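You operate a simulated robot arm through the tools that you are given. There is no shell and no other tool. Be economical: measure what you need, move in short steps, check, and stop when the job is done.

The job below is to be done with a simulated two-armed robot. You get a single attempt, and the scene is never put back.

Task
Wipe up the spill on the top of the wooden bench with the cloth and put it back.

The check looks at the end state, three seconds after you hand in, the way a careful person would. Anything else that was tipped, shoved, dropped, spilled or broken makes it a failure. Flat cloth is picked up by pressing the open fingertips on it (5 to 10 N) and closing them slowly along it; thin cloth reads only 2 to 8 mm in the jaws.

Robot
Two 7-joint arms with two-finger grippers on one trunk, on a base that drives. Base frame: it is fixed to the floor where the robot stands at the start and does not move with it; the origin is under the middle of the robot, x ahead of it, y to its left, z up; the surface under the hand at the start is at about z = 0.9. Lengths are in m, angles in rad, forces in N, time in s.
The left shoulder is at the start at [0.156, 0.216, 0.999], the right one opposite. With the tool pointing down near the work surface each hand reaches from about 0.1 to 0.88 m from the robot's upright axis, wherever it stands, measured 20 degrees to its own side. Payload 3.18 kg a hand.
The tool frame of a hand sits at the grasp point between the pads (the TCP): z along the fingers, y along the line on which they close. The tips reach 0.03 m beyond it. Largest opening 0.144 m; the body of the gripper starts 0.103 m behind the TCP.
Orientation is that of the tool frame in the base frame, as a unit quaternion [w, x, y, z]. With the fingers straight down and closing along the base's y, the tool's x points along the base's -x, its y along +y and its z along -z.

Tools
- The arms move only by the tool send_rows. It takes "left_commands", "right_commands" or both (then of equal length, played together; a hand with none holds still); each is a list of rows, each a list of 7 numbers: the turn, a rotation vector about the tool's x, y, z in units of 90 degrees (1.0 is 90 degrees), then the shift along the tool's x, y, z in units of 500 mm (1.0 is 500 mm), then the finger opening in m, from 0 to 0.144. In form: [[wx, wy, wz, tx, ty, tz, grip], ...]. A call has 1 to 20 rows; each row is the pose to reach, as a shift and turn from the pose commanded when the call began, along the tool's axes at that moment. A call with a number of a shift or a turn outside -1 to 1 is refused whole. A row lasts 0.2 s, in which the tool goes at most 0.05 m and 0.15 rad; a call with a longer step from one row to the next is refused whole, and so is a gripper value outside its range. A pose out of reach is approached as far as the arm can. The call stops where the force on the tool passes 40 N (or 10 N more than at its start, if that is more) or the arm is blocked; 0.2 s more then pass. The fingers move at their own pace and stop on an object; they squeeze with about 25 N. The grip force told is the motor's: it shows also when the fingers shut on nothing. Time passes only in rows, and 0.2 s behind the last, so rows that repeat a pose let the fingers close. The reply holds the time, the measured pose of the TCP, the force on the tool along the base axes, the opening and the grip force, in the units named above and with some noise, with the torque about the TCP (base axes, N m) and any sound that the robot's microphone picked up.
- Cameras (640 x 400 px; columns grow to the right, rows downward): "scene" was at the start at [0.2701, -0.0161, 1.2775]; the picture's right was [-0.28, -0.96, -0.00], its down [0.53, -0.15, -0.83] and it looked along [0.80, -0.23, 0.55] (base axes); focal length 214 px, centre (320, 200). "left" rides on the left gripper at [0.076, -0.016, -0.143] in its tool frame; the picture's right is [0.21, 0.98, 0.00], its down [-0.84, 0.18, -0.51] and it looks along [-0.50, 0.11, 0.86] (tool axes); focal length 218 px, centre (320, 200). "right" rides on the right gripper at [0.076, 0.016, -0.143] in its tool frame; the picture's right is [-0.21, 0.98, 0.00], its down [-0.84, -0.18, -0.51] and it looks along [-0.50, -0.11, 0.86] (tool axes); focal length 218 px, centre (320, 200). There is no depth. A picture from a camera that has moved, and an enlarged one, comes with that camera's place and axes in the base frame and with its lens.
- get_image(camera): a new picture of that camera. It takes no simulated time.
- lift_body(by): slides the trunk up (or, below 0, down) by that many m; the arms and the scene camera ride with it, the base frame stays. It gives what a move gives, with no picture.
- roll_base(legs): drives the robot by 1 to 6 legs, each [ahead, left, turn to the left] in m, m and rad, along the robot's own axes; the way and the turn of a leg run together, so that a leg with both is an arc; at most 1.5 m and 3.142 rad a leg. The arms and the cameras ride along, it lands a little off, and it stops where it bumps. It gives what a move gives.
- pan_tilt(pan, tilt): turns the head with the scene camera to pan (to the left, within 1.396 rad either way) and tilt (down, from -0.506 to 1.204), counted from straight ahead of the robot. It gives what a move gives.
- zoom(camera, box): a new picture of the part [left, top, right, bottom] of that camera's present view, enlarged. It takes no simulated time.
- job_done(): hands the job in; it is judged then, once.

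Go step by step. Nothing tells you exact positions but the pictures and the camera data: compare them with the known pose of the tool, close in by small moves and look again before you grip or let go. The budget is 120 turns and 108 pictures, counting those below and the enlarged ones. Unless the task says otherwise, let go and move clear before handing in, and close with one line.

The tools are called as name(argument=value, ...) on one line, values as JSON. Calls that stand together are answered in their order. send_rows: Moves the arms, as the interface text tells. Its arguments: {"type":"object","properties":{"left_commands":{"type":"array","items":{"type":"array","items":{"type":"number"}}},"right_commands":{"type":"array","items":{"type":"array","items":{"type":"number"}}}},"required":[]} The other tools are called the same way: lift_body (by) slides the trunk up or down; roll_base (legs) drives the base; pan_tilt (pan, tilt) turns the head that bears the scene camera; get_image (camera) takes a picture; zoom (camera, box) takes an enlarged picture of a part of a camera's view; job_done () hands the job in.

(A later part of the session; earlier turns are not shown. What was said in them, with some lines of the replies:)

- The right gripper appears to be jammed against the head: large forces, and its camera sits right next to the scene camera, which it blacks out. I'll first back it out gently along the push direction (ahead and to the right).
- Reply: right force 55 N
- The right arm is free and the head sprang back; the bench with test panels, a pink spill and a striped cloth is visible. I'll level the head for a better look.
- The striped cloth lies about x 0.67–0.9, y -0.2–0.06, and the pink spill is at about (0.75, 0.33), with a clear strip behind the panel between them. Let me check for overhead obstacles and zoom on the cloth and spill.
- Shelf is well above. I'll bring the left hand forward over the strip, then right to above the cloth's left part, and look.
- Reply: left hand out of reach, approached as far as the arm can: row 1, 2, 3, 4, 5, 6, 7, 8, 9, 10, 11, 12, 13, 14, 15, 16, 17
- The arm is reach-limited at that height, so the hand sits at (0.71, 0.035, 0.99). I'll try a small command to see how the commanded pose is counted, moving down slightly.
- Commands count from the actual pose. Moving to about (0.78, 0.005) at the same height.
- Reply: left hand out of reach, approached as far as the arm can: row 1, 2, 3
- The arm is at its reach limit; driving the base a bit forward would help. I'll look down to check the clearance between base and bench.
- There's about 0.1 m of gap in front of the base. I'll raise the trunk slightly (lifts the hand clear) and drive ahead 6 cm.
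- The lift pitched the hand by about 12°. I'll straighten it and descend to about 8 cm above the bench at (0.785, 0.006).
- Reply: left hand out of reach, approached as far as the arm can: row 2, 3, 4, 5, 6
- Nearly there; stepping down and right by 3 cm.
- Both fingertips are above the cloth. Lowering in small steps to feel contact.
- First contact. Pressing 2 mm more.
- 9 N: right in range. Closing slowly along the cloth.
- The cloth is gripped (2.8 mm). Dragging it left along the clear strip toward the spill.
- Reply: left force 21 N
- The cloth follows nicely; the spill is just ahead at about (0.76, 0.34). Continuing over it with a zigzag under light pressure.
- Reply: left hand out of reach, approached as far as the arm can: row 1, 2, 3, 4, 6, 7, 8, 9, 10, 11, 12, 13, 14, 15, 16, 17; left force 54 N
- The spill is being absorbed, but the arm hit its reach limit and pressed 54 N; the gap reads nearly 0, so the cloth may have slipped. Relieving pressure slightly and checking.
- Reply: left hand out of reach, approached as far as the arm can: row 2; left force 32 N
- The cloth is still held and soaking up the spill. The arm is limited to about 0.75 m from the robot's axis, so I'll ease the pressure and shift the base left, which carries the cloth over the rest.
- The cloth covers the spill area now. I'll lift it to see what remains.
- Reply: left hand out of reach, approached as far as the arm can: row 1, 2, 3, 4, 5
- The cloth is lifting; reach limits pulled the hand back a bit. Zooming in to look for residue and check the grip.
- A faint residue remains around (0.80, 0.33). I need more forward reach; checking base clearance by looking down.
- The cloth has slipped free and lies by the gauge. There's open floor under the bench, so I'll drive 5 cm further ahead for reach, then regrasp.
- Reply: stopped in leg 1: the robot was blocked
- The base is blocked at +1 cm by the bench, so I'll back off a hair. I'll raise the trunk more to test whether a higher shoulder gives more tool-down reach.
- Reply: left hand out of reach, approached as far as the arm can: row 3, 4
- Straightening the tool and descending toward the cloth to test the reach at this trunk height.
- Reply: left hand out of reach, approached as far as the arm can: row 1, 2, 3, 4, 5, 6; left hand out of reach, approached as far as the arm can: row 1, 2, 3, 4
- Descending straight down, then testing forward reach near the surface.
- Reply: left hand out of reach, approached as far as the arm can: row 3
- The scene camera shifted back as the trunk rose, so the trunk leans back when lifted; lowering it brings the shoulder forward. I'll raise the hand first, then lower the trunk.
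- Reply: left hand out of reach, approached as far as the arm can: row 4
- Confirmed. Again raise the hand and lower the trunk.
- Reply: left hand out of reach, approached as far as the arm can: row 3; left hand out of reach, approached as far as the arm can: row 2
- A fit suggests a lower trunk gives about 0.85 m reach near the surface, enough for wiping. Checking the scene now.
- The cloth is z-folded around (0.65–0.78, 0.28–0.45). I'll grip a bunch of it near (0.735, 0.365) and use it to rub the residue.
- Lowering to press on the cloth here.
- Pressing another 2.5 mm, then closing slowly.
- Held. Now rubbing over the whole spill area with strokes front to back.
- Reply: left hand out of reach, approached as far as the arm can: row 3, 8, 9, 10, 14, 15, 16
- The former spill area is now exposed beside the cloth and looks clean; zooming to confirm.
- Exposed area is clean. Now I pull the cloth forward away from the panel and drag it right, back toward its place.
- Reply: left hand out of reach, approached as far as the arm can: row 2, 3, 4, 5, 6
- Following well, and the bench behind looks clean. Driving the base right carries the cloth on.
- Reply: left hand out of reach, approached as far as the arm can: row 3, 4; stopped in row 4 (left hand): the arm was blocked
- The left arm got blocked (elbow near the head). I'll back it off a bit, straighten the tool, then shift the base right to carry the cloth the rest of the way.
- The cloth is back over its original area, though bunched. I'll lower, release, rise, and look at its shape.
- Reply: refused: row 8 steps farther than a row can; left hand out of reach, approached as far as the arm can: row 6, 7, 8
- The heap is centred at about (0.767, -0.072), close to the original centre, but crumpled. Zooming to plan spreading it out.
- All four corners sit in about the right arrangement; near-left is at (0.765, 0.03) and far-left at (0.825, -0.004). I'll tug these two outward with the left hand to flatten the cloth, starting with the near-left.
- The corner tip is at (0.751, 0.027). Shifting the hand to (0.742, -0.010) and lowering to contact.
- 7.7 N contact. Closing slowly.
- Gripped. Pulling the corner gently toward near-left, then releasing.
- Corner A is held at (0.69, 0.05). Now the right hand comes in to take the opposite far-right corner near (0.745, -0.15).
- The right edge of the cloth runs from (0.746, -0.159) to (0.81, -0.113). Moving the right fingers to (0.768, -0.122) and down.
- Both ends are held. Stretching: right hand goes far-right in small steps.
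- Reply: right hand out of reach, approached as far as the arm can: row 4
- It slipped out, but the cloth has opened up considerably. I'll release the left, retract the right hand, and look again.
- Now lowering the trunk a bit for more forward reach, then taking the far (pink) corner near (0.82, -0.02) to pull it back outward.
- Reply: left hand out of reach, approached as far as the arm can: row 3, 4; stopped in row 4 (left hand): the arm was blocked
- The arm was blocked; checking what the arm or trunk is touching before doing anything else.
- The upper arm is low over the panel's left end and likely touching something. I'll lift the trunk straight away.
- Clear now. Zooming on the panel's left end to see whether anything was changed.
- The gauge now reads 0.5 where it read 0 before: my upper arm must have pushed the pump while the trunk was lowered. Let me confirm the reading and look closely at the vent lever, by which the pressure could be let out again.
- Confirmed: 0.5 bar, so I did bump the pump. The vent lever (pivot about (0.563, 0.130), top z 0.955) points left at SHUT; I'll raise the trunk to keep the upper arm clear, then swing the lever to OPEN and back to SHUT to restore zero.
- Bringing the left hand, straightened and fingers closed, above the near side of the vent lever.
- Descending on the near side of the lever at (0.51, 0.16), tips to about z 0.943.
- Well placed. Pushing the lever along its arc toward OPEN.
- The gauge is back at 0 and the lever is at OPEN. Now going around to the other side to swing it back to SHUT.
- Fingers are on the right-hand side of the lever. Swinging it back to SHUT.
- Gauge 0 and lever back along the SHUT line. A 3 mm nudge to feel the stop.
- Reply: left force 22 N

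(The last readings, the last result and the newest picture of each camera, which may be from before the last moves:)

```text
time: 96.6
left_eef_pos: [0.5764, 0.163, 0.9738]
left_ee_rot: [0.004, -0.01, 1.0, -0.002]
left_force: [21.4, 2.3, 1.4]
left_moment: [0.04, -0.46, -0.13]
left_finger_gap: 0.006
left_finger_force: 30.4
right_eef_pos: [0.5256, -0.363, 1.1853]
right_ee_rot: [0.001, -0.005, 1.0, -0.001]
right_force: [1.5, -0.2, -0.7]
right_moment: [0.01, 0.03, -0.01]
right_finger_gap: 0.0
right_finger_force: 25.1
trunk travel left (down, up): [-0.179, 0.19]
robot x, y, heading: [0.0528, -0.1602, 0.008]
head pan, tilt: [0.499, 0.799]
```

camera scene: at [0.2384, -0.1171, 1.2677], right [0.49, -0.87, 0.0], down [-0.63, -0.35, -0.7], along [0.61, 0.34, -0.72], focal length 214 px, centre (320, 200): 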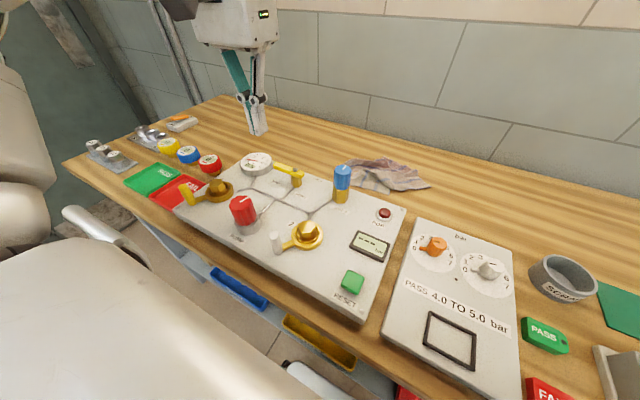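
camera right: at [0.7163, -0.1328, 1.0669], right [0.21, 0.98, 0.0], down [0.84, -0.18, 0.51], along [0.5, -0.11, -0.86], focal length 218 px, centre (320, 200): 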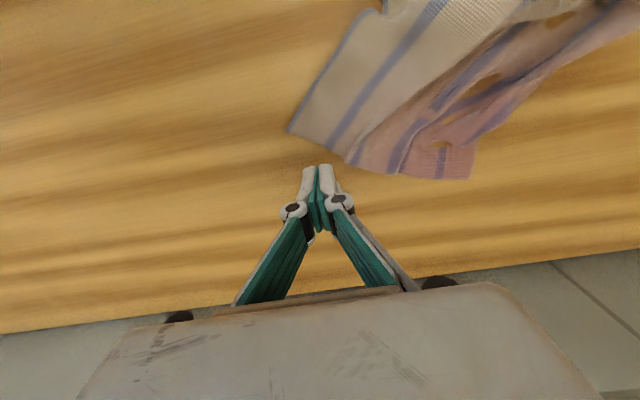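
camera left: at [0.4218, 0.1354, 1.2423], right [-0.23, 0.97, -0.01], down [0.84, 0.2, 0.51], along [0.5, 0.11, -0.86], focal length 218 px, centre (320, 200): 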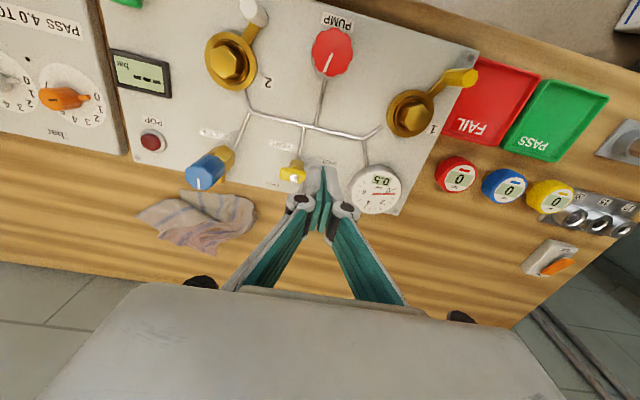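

The lever is firmly at its stop. Backing off, raising, and taking a final look at everything.

send_rows(left_commands=[[0, 0, 0, -0.02, 0, 0, 0.0], [0, 0, 0, -0.03, 0, -0.06, 0.0], [0, 0, 0, -0.03, 0.04, -0.13, 0.0], [0, 0, 0, 0.03, 0.08, -0.18, 0.0], [0, 0, 0, 0.1, 0.13, -0.2, 0.0], [0, 0, 0, 0.18, 0.17, -0.22, 0.0], [0, 0, 0, 0.25, 0.22, -0.24, 0.0]])

pan_tilt(pan=0.45, tilt=0.65)

get_image(camera="scene")

get_image(camera="left")

```text
time: 98.2
left_eef_pos: [0.4486, 0.2213, 1.0706]
left_ee_rot: [0.002, -0.01, 1.0, -0.001]
left_force: [0.0, 0.0, -0.7]
left_moment: [0.01, -0.02, 0.02]
left_finger_gap: 0.0
left_finger_force: 30.8
left hand out of reach, approached as far as the arm can: row 4, 5, 6, 7
right_eef_pos: [0.5235, -0.3624, 1.1863]
right_ee_rot: [0.002, -0.005, 1.0, -0.001]
right_force: [-0.5, -0.3, 0.6]
right_moment: [-0.01, -0.01, 0.0]
right_finger_gap: 0.0002
right_finger_force: 25.2
trunk travel left (down, up): [-0.179, 0.19]
robot x, y, heading: [0.0535, -0.1588, 0.012]
head pan, tilt: [0.499, 0.799]
```

```text
time: 98.9
left_eef_pos: [0.4486, 0.2198, 1.0687]
left_ee_rot: [0.002, -0.011, 1.0, -0.002]
left_force: [0.0, -0.1, -0.3]
left_moment: [-0.01, 0.02, -0.02]
left_finger_gap: 0.0
left_finger_force: 31.1
right_eef_pos: [0.5233, -0.3636, 1.1863]
right_ee_rot: [0.001, -0.005, 1.0, 0.0]
right_force: [0.4, 0.1, 0.7]
right_moment: [-0.06, -0.02, 0.02]
right_finger_gap: 0.0
right_finger_force: 24.8
trunk travel left (down, up): [-0.179, 0.19]
robot x, y, heading: [0.0512, -0.1576, 0.011]
head pan, tilt: [0.45, 0.649]
```

```text
19 pictures are left
camera scene: at [0.2454, -0.1187, 1.2803], right [0.45, -0.9, 0.0], down [-0.54, -0.27, -0.8], along [0.71, 0.35, -0.6], focal length 214 px, centre (320, 200)
```

scene: 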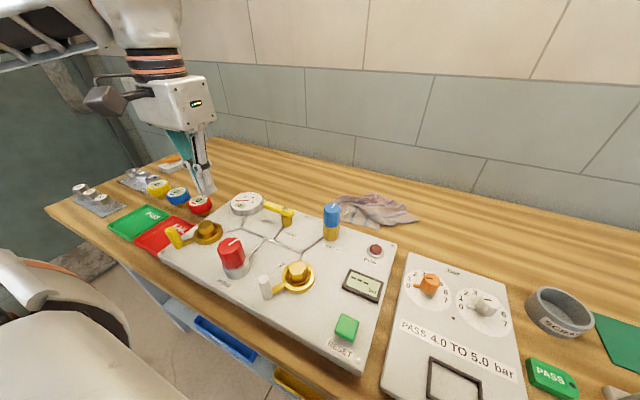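

```text
18 pictures are left
camera left: at [0.374, 0.2033, 1.2112], right [-0.23, 0.97, 0.0], down [0.84, 0.2, 0.51], along [0.5, 0.11, -0.86], focal length 218 px, centre (320, 200)
```

left: 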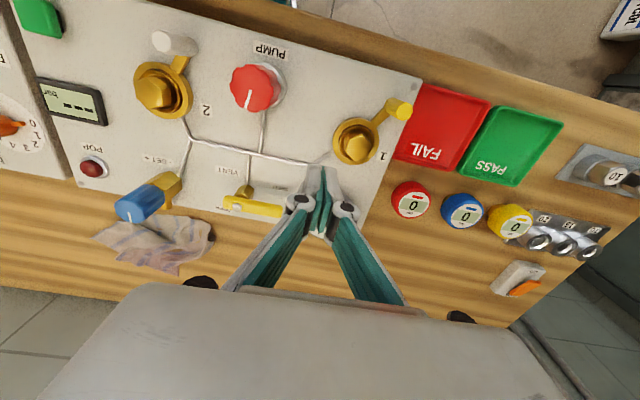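

The spill is gone, gauge at 0, everything else in place. The cloth lies within its old footprint but about 5 cm nearer than before, so I'll do one gentle correction: bring the left hand over it with the trunk kept high.

send_rows(left_commands=[[0, 0, 0, -0.08, 0, 0, 0.05], [0, 0, 0, -0.16, 0, 0, 0.05], [0, 0, 0, -0.24, 0, 0, 0.05], [0, 0, 0, -0.32, 0, 0, 0.05], [0, 0, 0, -0.42, 0, 0, 0.05], [0, 0, 0, -0.44, -0.08, 0, 0.05], [0, 0, 0, -0.46, -0.16, 0, 0.05], [0, 0, 0, -0.48, -0.24, 0, 0.05], [0, 0, 0, -0.5, -0.32, 0, 0.05], [0, 0, 0, -0.52, -0.4, 0, 0.05], [0, 0, 0, -0.54, -0.48, 0, 0.05]])

lift_body(by=-0.05)

get_image(camera="scene")

get_image(camera="left")

```text
time: 101.3
left_eef_pos: [0.7105, 0.0048, 1.0678]
left_ee_rot: [0.007, -0.01, 1.0, 0.001]
left_force: [-0.2, -1.3, 0.8]
left_moment: [0.13, 0.0, 0.02]
left_finger_gap: 0.05
left_finger_force: 0.2
left hand out of reach, approached as far as the arm can: row 1, 2, 3, 4, 5, 6, 7, 8, 9, 10, 11
right_eef_pos: [0.5238, -0.3676, 1.1855]
right_ee_rot: [0.002, -0.006, 1.0, 0.002]
right_force: [0.6, -0.9, -0.2]
right_moment: [0.16, 0.06, -0.04]
right_finger_gap: 0.0
right_finger_force: 24.7
trunk travel left (down, up): [-0.179, 0.19]
robot x, y, heading: [0.0546, -0.1575, 0.007]
head pan, tilt: [0.45, 0.649]
```

```text
time: 102.2
left_eef_pos: [0.7094, 0.0083, 1.0215]
left_ee_rot: [0.004, -0.01, 1.0, -0.003]
left_force: [-0.1, -0.3, 0.1]
left_moment: [0.02, -0.04, 0.0]
left_finger_gap: 0.0501
left_finger_force: 0.1
right_eef_pos: [0.5206, -0.3637, 1.1384]
right_ee_rot: [0.003, -0.005, 1.0, 0.0]
right_force: [-0.7, -0.8, 0.0]
right_moment: [0.01, -0.1, 0.01]
right_finger_gap: 0.0
right_finger_force: 25.3
trunk travel left (down, up): [-0.129, 0.24]
robot x, y, heading: [0.0483, -0.1594, 0.013]
head pan, tilt: [0.45, 0.649]
```

```text
17 pictures are left
camera scene: at [0.295, -0.1184, 1.2241], right [0.44, -0.9, 0.0], down [-0.54, -0.27, -0.8], along [0.71, 0.35, -0.6], focal length 214 px, centre (320, 200)
```

scene: 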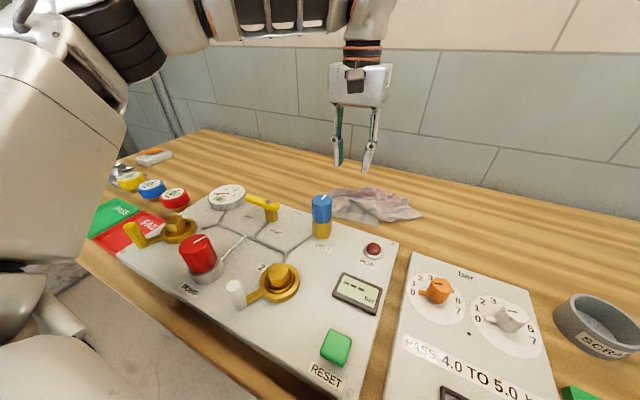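

```text
16 pictures are left
camera left: at [0.634, -0.0089, 1.1626], right [-0.23, 0.97, -0.01], down [0.84, 0.2, 0.51], along [0.5, 0.11, -0.86], focal length 218 px, centre (320, 200)
```

left: 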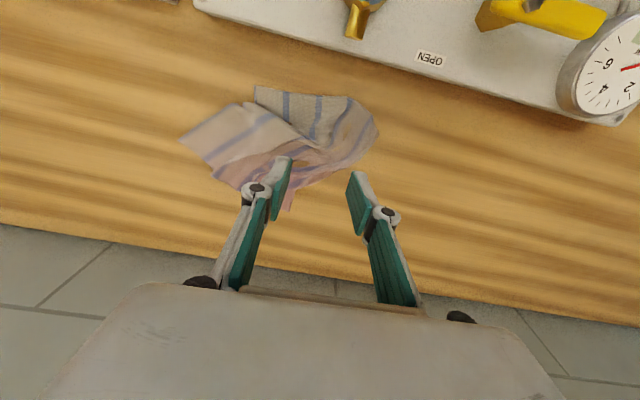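

The upper arm is well clear of the panel. Cloth centre is about (0.73, -0.05); moving over it and down.

send_rows(left_commands=[[0, 0, 0, -0.01, -0.05, 0.05, 0.06], [0, 0, 0, -0.03, -0.1, 0.11, 0.06], [0, 0, 0, -0.056, -0.11, 0.17, 0.06], [0, 0, 0, -0.056, -0.11, 0.208, 0.06]])

```text
time: 103.2
left_eef_pos: [0.741, -0.0482, 0.9136]
left_ee_rot: [0.001, -0.01, 1.0, -0.003]
left_force: [0.2, 0.6, 0.1]
left_moment: [0.0, 0.0, -0.02]
left_finger_gap: 0.0601
left_finger_force: 0.1
right_eef_pos: [0.5235, -0.3629, 1.1366]
right_ee_rot: [0.001, -0.005, 1.0, -0.001]
right_force: [-0.7, -0.2, 0.9]
right_moment: [-0.02, -0.01, -0.01]
right_finger_gap: 0.0001
right_finger_force: 24.7
trunk travel left (down, up): [-0.129, 0.24]
robot x, y, heading: [0.0521, -0.1591, 0.011]
head pan, tilt: [0.45, 0.649]
```

send_rows(left_commands=[[0, 0, 0, 0, 0, 0.004, 0.06], [0, 0, 0, 0, 0, 0.006, 0.06]])

```text
time: 103.8
left_eef_pos: [0.7421, -0.0465, 0.9116]
left_ee_rot: [0.002, -0.01, 1.0, -0.002]
left_force: [0.9, -0.2, 4.3]
left_moment: [-0.17, -0.03, 0.07]
left_finger_gap: 0.0601
left_finger_force: 0.0
right_eef_pos: [0.5223, -0.3626, 1.1347]
right_ee_rot: [0.001, -0.005, 1.0, -0.001]
right_force: [-0.3, -0.3, -0.2]
right_moment: [-0.02, -0.03, 0.0]
right_finger_gap: 0.0
right_finger_force: 24.9
trunk travel left (down, up): [-0.129, 0.24]
robot x, y, heading: [0.0518, -0.1596, 0.01]
head pan, tilt: [0.45, 0.649]
```

Rather than bunching it again, I'll press slightly more and slide the cloth forward with the open fingertips.

send_rows(left_commands=[[0, 0, 0, 0, 0, 0.003, 0.06], [0, 0, 0, -0.02, 0, 0.003, 0.06], [0, 0, 0, -0.04, 0, 0.003, 0.06], [0, 0, 0, -0.06, 0, 0.003, 0.06], [0, 0, 0, -0.08, 0, 0.003, 0.06], [0, 0, 0, -0.1, 0, 0.003, 0.06]])

get_image(camera="left")

```text
time: 105.2
left_eef_pos: [0.7906, -0.0452, 0.9096]
left_ee_rot: [0.003, -0.009, 1.0, -0.003]
left_force: [-1.4, 0.1, 13.1]
left_moment: [0.07, 0.06, 0.04]
left_finger_gap: 0.0617
left_finger_force: 0.1
right_eef_pos: [0.5227, -0.3625, 1.1364]
right_ee_rot: [0.002, -0.005, 1.0, 0.0]
right_force: [0.2, -1.0, 0.5]
right_moment: [0.04, -0.01, -0.02]
right_finger_gap: 0.0
right_finger_force: 25.3
trunk travel left (down, up): [-0.129, 0.24]
robot x, y, heading: [0.0542, -0.1592, 0.011]
head pan, tilt: [0.45, 0.649]
```

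```text
15 pictures are left
camera left: at [0.7147, -0.0623, 1.0521], right [-0.23, 0.97, -0.01], down [0.84, 0.2, 0.51], along [0.5, 0.11, -0.86], focal length 218 px, centre (320, 200)
```

left: 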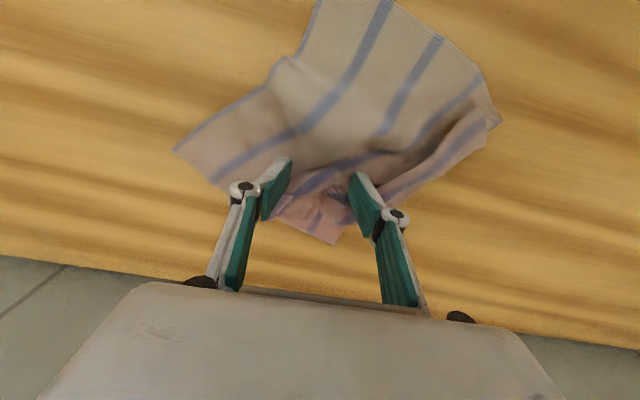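

It slid forward and even opened out. Lifting straight off and checking.

send_rows(left_commands=[[0, 0, 0, 0, 0, -0.03, 0.06], [0, 0, 0, 0.0, 0, -0.08, 0.06], [0, 0, 0, 0.05, 0, -0.14, 0.06], [0, 0, 0, 0.1, 0.03, -0.19, 0.06], [0, 0, 0, 0.13, 0.1, -0.22, 0.06], [0, 0, 0, 0.15, 0.18, -0.24, 0.06], [0, 0, 0, 0.17, 0.26, -0.25, 0.06]])

pan_tilt(pan=0.2, tilt=0.65)

get_image(camera="scene")

get_image(camera="left")

```text
time: 106.8
left_eef_pos: [0.7118, 0.0537, 1.0296]
left_ee_rot: [0.002, -0.009, 1.0, -0.002]
left_force: [0.1, -0.5, -0.2]
left_moment: [0.05, 0.06, -0.01]
left_finger_gap: 0.0601
left_finger_force: 0.1
left hand out of reach, approached as far as the arm can: row 2, 7
right_eef_pos: [0.5238, -0.3647, 1.1343]
right_ee_rot: [0.001, -0.005, 1.0, 0.001]
right_force: [0.0, 0.5, -0.1]
right_moment: [0.02, 0.0, -0.03]
right_finger_gap: 0.0003
right_finger_force: 24.9
trunk travel left (down, up): [-0.129, 0.24]
robot x, y, heading: [0.0524, -0.16, 0.008]
head pan, tilt: [0.45, 0.649]
```

```text
time: 107.6
left_eef_pos: [0.7101, 0.0529, 1.0301]
left_ee_rot: [0.002, -0.01, 1.0, -0.003]
left_force: [0.0, 0.1, 0.5]
left_moment: [-0.01, 0.02, -0.01]
left_finger_gap: 0.0601
left_finger_force: 0.1
right_eef_pos: [0.5234, -0.3639, 1.1364]
right_ee_rot: [0.0, -0.005, 1.0, 0.001]
right_force: [0.6, 0.5, -0.3]
right_moment: [0.01, 0.01, -0.02]
right_finger_gap: 0.0
right_finger_force: 24.7
trunk travel left (down, up): [-0.129, 0.24]
robot x, y, heading: [0.0524, -0.159, 0.01]
head pan, tilt: [0.201, 0.649]
```

```text
14 pictures are left
camera scene: at [0.3044, -0.1385, 1.2231], right [0.21, -0.98, 0.0], down [-0.59, -0.13, -0.8], along [0.78, 0.17, -0.6], focal length 214 px, centre (320, 200)
```

scene: 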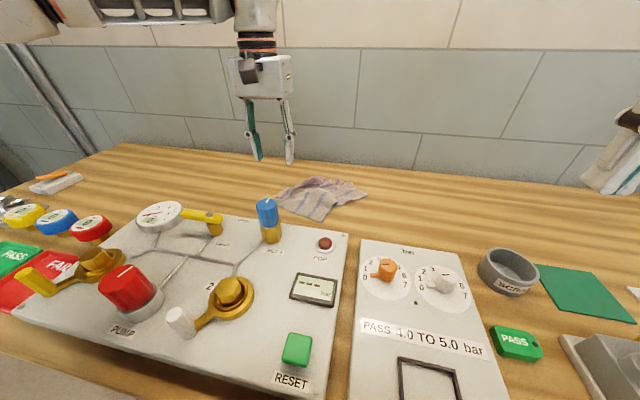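

```text
13 pictures are left
camera left: at [0.636, 0.0364, 1.1718], right [-0.23, 0.97, -0.01], down [0.84, 0.2, 0.51], along [0.5, 0.11, -0.86], focal length 218 px, centre (320, 200)
```

left: 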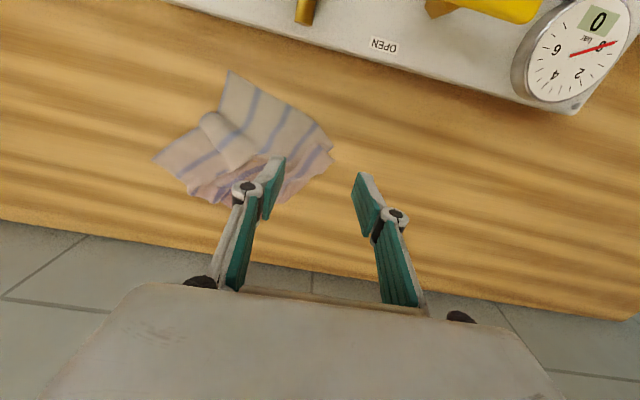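

Gauge 0, cloth centred around (0.76, -0.05) within its old place. A final retreat of the left hand and a check of the former spill spot.

send_rows(left_commands=[[0, 0, 0, 0.03, 0.08, 0, 0.06], [0, 0, 0, 0.06, 0.16, -0.02, 0.06], [0, 0, 0, 0.09, 0.24, -0.04, 0.06], [0, 0, 0, 0.12, 0.32, -0.05, 0.06]])

get_image(camera="left")

zoom(camera="scene", box=[100, 130, 400, 317])

```text
time: 108.6
left_eef_pos: [0.6745, 0.178, 0.9862]
left_ee_rot: [0.004, -0.032, 0.999, -0.002]
left_force: [-1.3, 0.2, -0.7]
left_moment: [-0.17, 0.02, 0.0]
left_finger_gap: 0.0599
left_finger_force: 0.0
left hand out of reach, approached as far as the arm can: row 1, 2, 3, 4
right_eef_pos: [0.5229, -0.3581, 1.1362]
right_ee_rot: [0.0, -0.008, 1.0, -0.003]
right_force: [-0.1, 0.7, 0.2]
right_moment: [-0.16, -0.04, 0.02]
right_finger_gap: 0.0
right_finger_force: 24.8
trunk travel left (down, up): [-0.129, 0.24]
robot x, y, heading: [0.0563, -0.159, 0.011]
head pan, tilt: [0.201, 0.649]
```

```text
12 pictures are left
camera left: at [0.6003, 0.1565, 1.1291], right [-0.27, 0.96, -0.01], down [0.83, 0.24, 0.51], along [0.49, 0.13, -0.86], focal length 218 px, centre (320, 200)
```

left: 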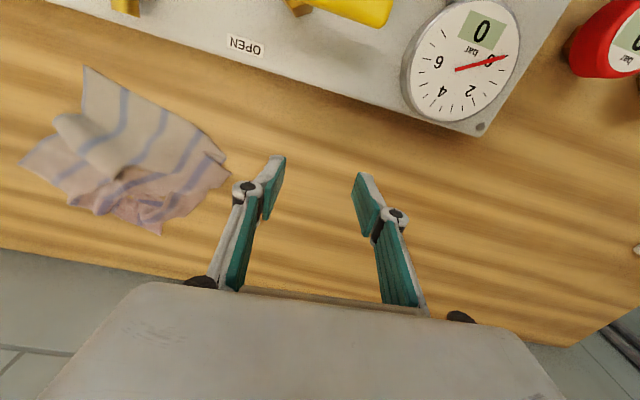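

```text
2.13 times, centred on (250, 224) of scene
camera zoom: at [0.3047, -0.1338, 1.2227], right [0.21, -0.98, 0.0], down [-0.59, -0.13, -0.8], along [0.78, 0.17, -0.61], focal length 458 px, centre (469, 150)
```

zoom: 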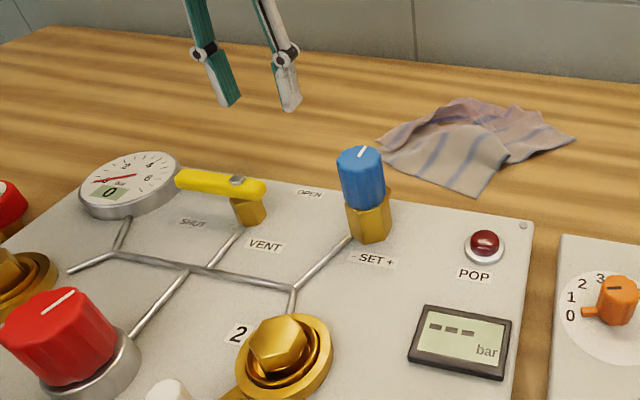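

The spill spot is clean and the gauge reads 0. But the red pump knob's white mark now seems turned about 28° from the start (it pointed straight ahead), so my bump rotated it; I'll raise up and inspect it from above.

lift_body(by=0.06)

send_rows(left_commands=[[0, 0, 0, 0.05, 0, -0.06, 0.1], [0, 0, 0.01, 0.12, 0, -0.12, 0.1], [0, 0, 0.02, 0.2, 0, -0.15, 0.1], [0, 0, 0.03, 0.28, -0.02, -0.17, 0.1], [0, 0, 0.04, 0.37, -0.04, -0.17, 0.1], [0, 0, 0.04, 0.45, -0.06, -0.17, 0.1], [0, 0, 0.04, 0.52, -0.09, -0.17, 0.1]])

get_image(camera="left")

```text
time: 109.6
left_eef_pos: [0.6395, 0.1714, 1.1476]
left_ee_rot: [0.101, -0.031, 0.994, -0.001]
left_force: [0.2, -0.5, -0.1]
left_moment: [0.02, 0.05, 0.01]
left_finger_gap: 0.06
left_finger_force: 0.1
right_eef_pos: [0.525, -0.3632, 1.1952]
right_ee_rot: [0.0, -0.005, 1.0, 0.0]
right_force: [0.9, -0.3, -1.4]
right_moment: [0.04, 0.04, -0.03]
right_finger_gap: 0.0
right_finger_force: 25.2
trunk travel left (down, up): [-0.189, 0.18]
robot x, y, heading: [0.0547, -0.1589, 0.013]
head pan, tilt: [0.201, 0.649]
```

```text
time: 111.2
left_eef_pos: [0.3693, 0.1108, 1.1809]
left_ee_rot: [0.102, 0.0, 0.995, 0.002]
left_force: [0.2, 0.3, 0.1]
left_moment: [0.0, 0.0, -0.02]
left_finger_gap: 0.1002
left_finger_force: 0.1
left hand out of reach, approached as far as the arm can: row 2
right_eef_pos: [0.5235, -0.3645, 1.1947]
right_ee_rot: [0.001, -0.006, 1.0, 0.0]
right_force: [0.4, -0.3, -0.1]
right_moment: [0.03, 0.01, -0.01]
right_finger_gap: 0.0
right_finger_force: 24.5
trunk travel left (down, up): [-0.189, 0.18]
robot x, y, heading: [0.0532, -0.1568, 0.01]
head pan, tilt: [0.201, 0.649]
```

```text
10 pictures are left
camera left: at [0.2666, 0.0932, 1.3045], right [-0.2, 0.98, -0.04], down [0.72, 0.18, 0.67], along [0.66, 0.11, -0.74], focal length 218 px, centre (320, 200)
```

left: 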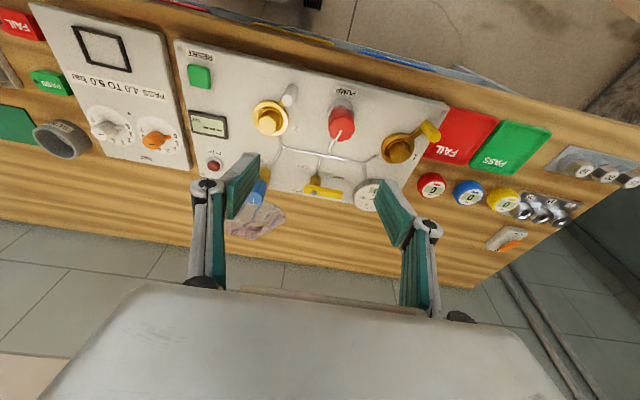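

The mark does point about 28° off. I'll centre the open gripper above the knob, straight down, and look again.

send_rows(left_commands=[[0, 0.033, 0, -0.005, 0.015, 0.052, 0.1], [0, 0.065, 0, -0.01, 0.03, 0.104, 0.1], [0, 0.1, 0, -0.015, 0.045, 0.156, 0.1], [0, 0.13, 0, -0.02, 0.058, 0.208, 0.1]])

zoom(camera="left", box=[190, 40, 450, 240])

pan_tilt(pan=0.6, tilt=0.75)

get_image(camera="scene")

```text
time: 112.2
left_eef_pos: [0.4007, 0.1397, 1.0804]
left_ee_rot: [-0.001, 0.0, 1.0, 0.001]
left_force: [-0.5, 0.0, 0.0]
left_moment: [-0.06, -0.01, 0.02]
left_finger_gap: 0.1
left_finger_force: 0.0
right_eef_pos: [0.5246, -0.3628, 1.1949]
right_ee_rot: [0.0, -0.005, 1.0, -0.001]
right_force: [0.0, 0.6, -0.6]
right_moment: [-0.01, -0.01, 0.01]
right_finger_gap: 0.0
right_finger_force: 25.2
trunk travel left (down, up): [-0.189, 0.18]
robot x, y, heading: [0.0505, -0.1629, 0.014]
head pan, tilt: [0.201, 0.649]
```

```text
2.00 times, centred on (320, 140) of left
camera zoom: at [0.3263, 0.1233, 1.2227], right [-0.21, 0.98, 0.0], down [0.84, 0.18, 0.51], along [0.49, 0.11, -0.86], focal length 436 px, centre (320, 320)
```

zoom: 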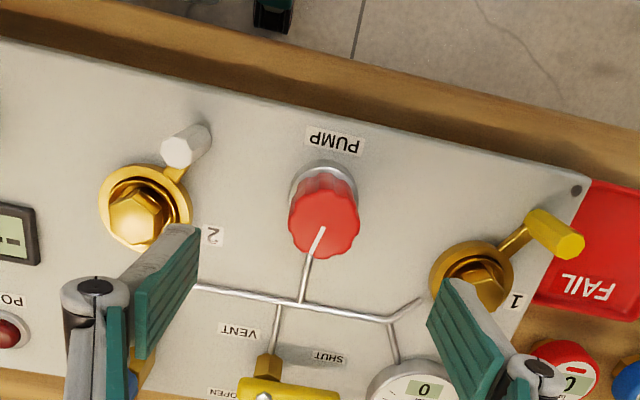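

```text
time: 113.0
left_eef_pos: [0.4005, 0.1398, 1.0807]
left_ee_rot: [0.0, 0.0, 1.0, 0.001]
left_force: [-0.7, -0.7, -0.6]
left_moment: [0.03, 0.02, 0.01]
left_finger_gap: 0.0996
left_finger_force: 0.2
right_eef_pos: [0.524, -0.362, 1.1949]
right_ee_rot: [0.0, -0.005, 1.0, -0.001]
right_force: [0.5, 0.5, 0.3]
right_moment: [-0.04, 0.02, -0.01]
right_finger_gap: 0.0001
right_finger_force: 24.9
trunk travel left (down, up): [-0.189, 0.18]
robot x, y, heading: [0.0546, -0.1613, 0.011]
head pan, tilt: [0.6, 0.75]
```

```text
8 pictures are left
camera scene: at [0.2264, -0.1099, 1.2826], right [0.57, -0.82, 0.0], down [-0.56, -0.39, -0.73], along [0.6, 0.42, -0.68], focal length 214 px, centre (320, 200)
```

scene: 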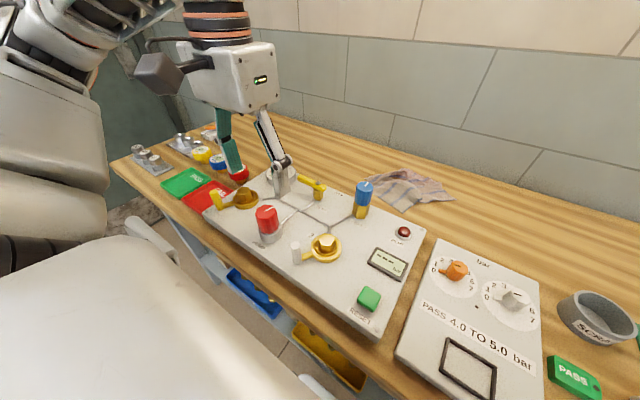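

I'll zoom in on the knob to measure the mark's angle more accurately.

zoom(camera="scene", box=[225, 180, 345, 255])

zoom(camera="left", box=[290, 110, 370, 180])

```text
5.33 times, centred on (285, 218) of scene
camera zoom: at [0.2264, -0.1099, 1.2826], right [0.57, -0.82, 0.0], down [-0.56, -0.39, -0.73], along [0.6, 0.42, -0.68], focal length 1144 px, centre (507, 107)
```

zoom: 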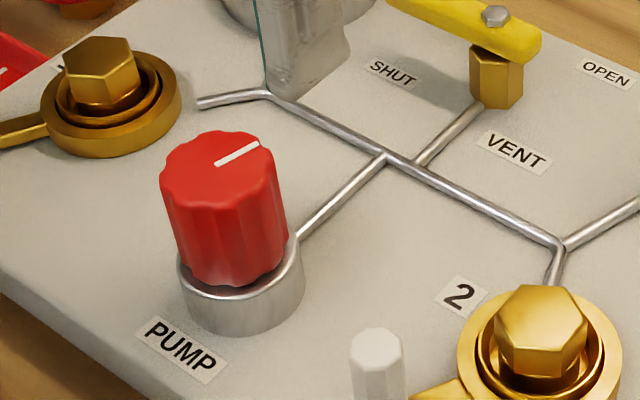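

```text
5.71 times, centred on (330, 145) of left
camera zoom: at [0.3255, 0.1228, 1.2234], right [-0.21, 0.98, 0.0], down [0.84, 0.18, 0.51], along [0.5, 0.11, -0.86], focal length 1247 px, centre (263, 514)
```

zoom: 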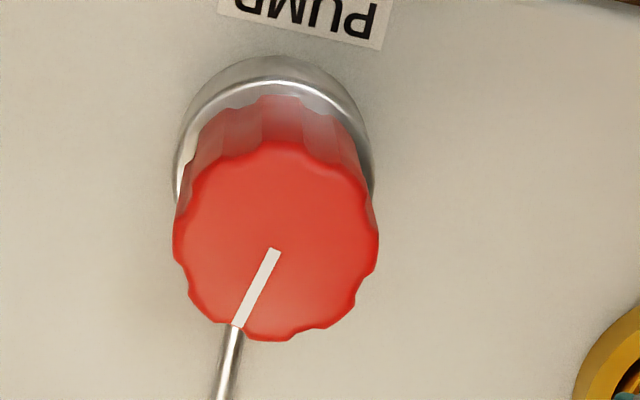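

The mark is about 15° clockwise of its start direction; the knob centre is (0.403, 0.1425), top z 0.987. I'll grip it gently from above and turn it back 15°.

send_rows(left_commands=[[0, 0, 0, -0.005, 0.005, 0.03, 0.065], [0, 0, 0, -0.005, 0.005, 0.09, 0.065], [0, 0, 0, -0.005, 0.005, 0.14, 0.065], [0, 0, 0, -0.005, 0.005, 0.184, 0.065]])

zoom(camera="scene", box=[205, 150, 345, 250])

```text
time: 114.0
left_eef_pos: [0.4036, 0.1418, 0.9891]
left_ee_rot: [0.0, 0.0, 1.0, 0.0]
left_force: [0.0, 0.6, -0.5]
left_moment: [0.02, 0.02, 0.0]
left_finger_gap: 0.0646
left_finger_force: 0.1
right_eef_pos: [0.5241, -0.3646, 1.1953]
right_ee_rot: [0.001, -0.005, 1.0, -0.001]
right_force: [-0.4, -0.7, -0.5]
right_moment: [0.0, 0.04, -0.02]
right_finger_gap: 0.0
right_finger_force: 25.0
trunk travel left (down, up): [-0.189, 0.18]
robot x, y, heading: [0.0525, -0.161, 0.011]
head pan, tilt: [0.6, 0.75]
```

```text
4.00 times, centred on (275, 200) of scene
camera zoom: at [0.2266, -0.1097, 1.2826], right [0.57, -0.82, 0.0], down [-0.56, -0.39, -0.73], along [0.6, 0.42, -0.68], focal length 858 px, centre (500, 200)
```

zoom: 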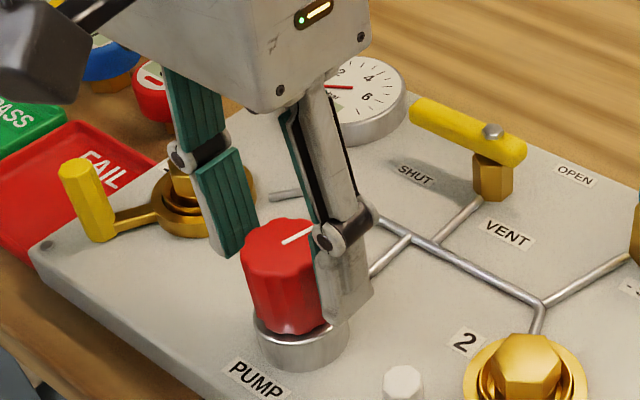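

Straddling the knob correctly. Closing and turning 15° counter-clockwise.

send_rows(left_commands=[[0, 0, 0, 0, 0, 0, 0.05], [0, 0, 0, 0, 0, 0, 0.03], [0, 0, 0, 0, 0, 0, 0.03], [0, 0, -0.04, 0, 0, 0, 0.03], [0, 0, -0.08, 0, 0, 0, 0.03], [0, 0, -0.12, 0, 0, 0, 0.03], [0, 0, -0.167, 0, 0, 0, 0.03], [0, 0, -0.167, 0, 0, 0, 0.03]])

```text
time: 115.8
left_eef_pos: [0.4037, 0.1423, 0.9879]
left_ee_rot: [-0.001, -0.131, 0.991, 0.001]
left_force: [1.3, 2.7, -7.3]
left_moment: [0.1, -0.18, -1.07]
left_finger_gap: 0.0415
left_finger_force: 45.0
right_eef_pos: [0.525, -0.3626, 1.195]
right_ee_rot: [0.001, -0.006, 1.0, -0.001]
right_force: [0.5, 0.6, 0.7]
right_moment: [0.03, -0.03, 0.01]
right_finger_gap: 0.0
right_finger_force: 24.9
trunk travel left (down, up): [-0.189, 0.18]
robot x, y, heading: [0.0565, -0.1553, 0.012]
head pan, tilt: [0.6, 0.75]
```

Turned, with some resistance (1 N·m). Opening, rising straight up, and checking.

send_rows(left_commands=[[0, 0, 0, 0, 0, 0, 0.06], [0, 0, 0, 0, 0, 0, 0.07], [0, 0, 0, 0, 0, -0.05, 0.07], [0, 0, 0, 0, 0, -0.13, 0.07], [0, 0, 0, 0, 0, -0.2, 0.07]])

zoom(camera="scene", box=[205, 150, 345, 250])

```text
time: 117.0
left_eef_pos: [0.4022, 0.141, 1.09]
left_ee_rot: [0.0, -0.131, 0.991, 0.001]
left_force: [0.8, -0.4, -0.3]
left_moment: [0.02, -0.01, -0.03]
left_finger_gap: 0.0701
left_finger_force: 0.1
right_eef_pos: [0.5244, -0.3652, 1.1952]
right_ee_rot: [0.001, -0.005, 1.0, 0.001]
right_force: [0.8, 0.0, -0.7]
right_moment: [0.0, -0.01, 0.01]
right_finger_gap: 0.0
right_finger_force: 25.0
trunk travel left (down, up): [-0.189, 0.18]
robot x, y, heading: [0.0563, -0.16, 0.01]
head pan, tilt: [0.6, 0.75]
```

```text
4.00 times, centred on (275, 200) of scene
camera zoom: at [0.2259, -0.1103, 1.2828], right [0.57, -0.82, 0.0], down [-0.56, -0.39, -0.73], along [0.6, 0.42, -0.68], focal length 858 px, centre (500, 200)
```

zoom: 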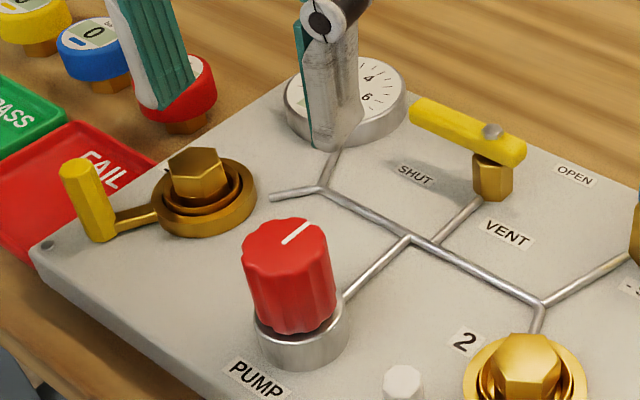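

The mark points straight ahead again. Retracting the hand and verifying the gauge.

send_rows(left_commands=[[0, 0, 0.05, 0, 0.04, -0.06, 0.07], [0, 0, 0.1, 0.02, 0.1, -0.1, 0.07], [0, 0, 0.16, 0.04, 0.17, -0.12, 0.07], [0, 0, 0.167, 0.06, 0.24, -0.12, 0.07], [0, 0, 0.167, 0.06, 0.32, -0.12, 0.07]])

pan_tilt(pan=0.35, tilt=0.7)

zoom(camera="scene", box=[60, 100, 460, 350])

```text
time: 118.2
left_eef_pos: [0.3387, 0.2, 1.1247]
left_ee_rot: [0.0, -0.001, 1.0, 0.001]
left_force: [0.2, -0.1, 0.4]
left_moment: [-0.01, 0.0, 0.01]
left_finger_gap: 0.0699
left_finger_force: 0.0
left hand out of reach, approached as far as the arm can: row 3, 4, 5
right_eef_pos: [0.525, -0.3635, 1.1954]
right_ee_rot: [0.001, -0.005, 1.0, 0.0]
right_force: [-0.6, -0.2, 0.3]
right_moment: [0.02, 0.01, 0.01]
right_finger_gap: 0.0
right_finger_force: 25.0
trunk travel left (down, up): [-0.189, 0.18]
robot x, y, heading: [0.0539, -0.1592, 0.014]
head pan, tilt: [0.6, 0.75]
```

```text
time: 119.0
left_eef_pos: [0.3385, 0.2017, 1.1247]
left_ee_rot: [0.0, 0.0, 1.0, 0.001]
left_force: [0.2, 0.0, 0.1]
left_moment: [0.0, 0.0, -0.04]
left_finger_gap: 0.0697
left_finger_force: 0.1
right_eef_pos: [0.5235, -0.3642, 1.1964]
right_ee_rot: [0.001, -0.005, 1.0, -0.001]
right_force: [1.0, 0.4, -0.1]
right_moment: [0.03, 0.0, -0.03]
right_finger_gap: 0.0
right_finger_force: 24.4
trunk travel left (down, up): [-0.189, 0.18]
robot x, y, heading: [0.0544, -0.1597, 0.009]
head pan, tilt: [0.351, 0.7]
```

```text
1.60 times, centred on (260, 225) of scene
camera zoom: at [0.238, -0.1273, 1.2869], right [0.35, -0.94, 0.0], down [-0.6, -0.23, -0.76], along [0.72, 0.27, -0.64], focal length 343 px, centre (416, 160)
```

zoom: 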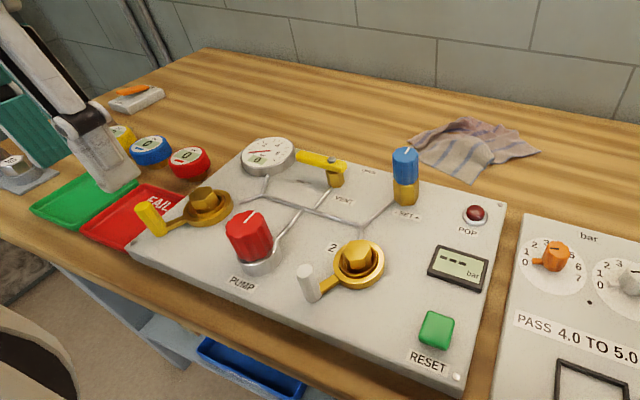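

Everything is in place; one last zoom to read the gauge.

zoom(camera="scene", box=[195, 175, 285, 232])

```text
7.02 times, centred on (240, 204) of scene
camera zoom: at [0.238, -0.1273, 1.2869], right [0.35, -0.94, 0.0], down [-0.6, -0.23, -0.76], along [0.72, 0.27, -0.64], focal length 1505 px, centre (881, 175)
```

zoom: 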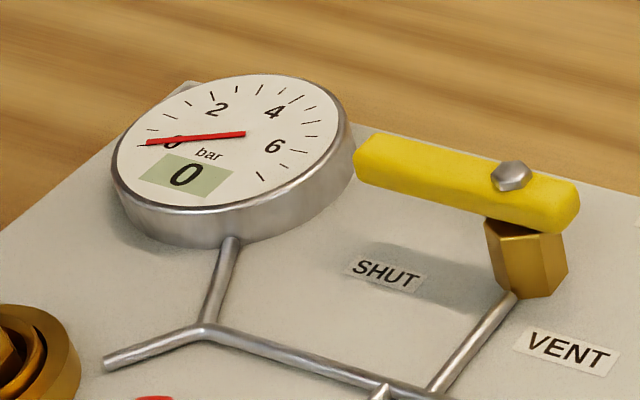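

The gauge reads 0, the vent lever is at SHUT, the bench is clean, and both hands are clear. I'm handing in.

job_done()

```text
The job is handed in.
```

The spill is wiped up and the cloth is back inside its original spot, but it's crumpled rather than flat and sits about 2–3 cm off its old centre. My arm bumped the red pump knob along the way, which pushed the gauge to 0.5 bar; I vented it, shut the vent lever again and turned the knob back, and the gauge now reads 0.
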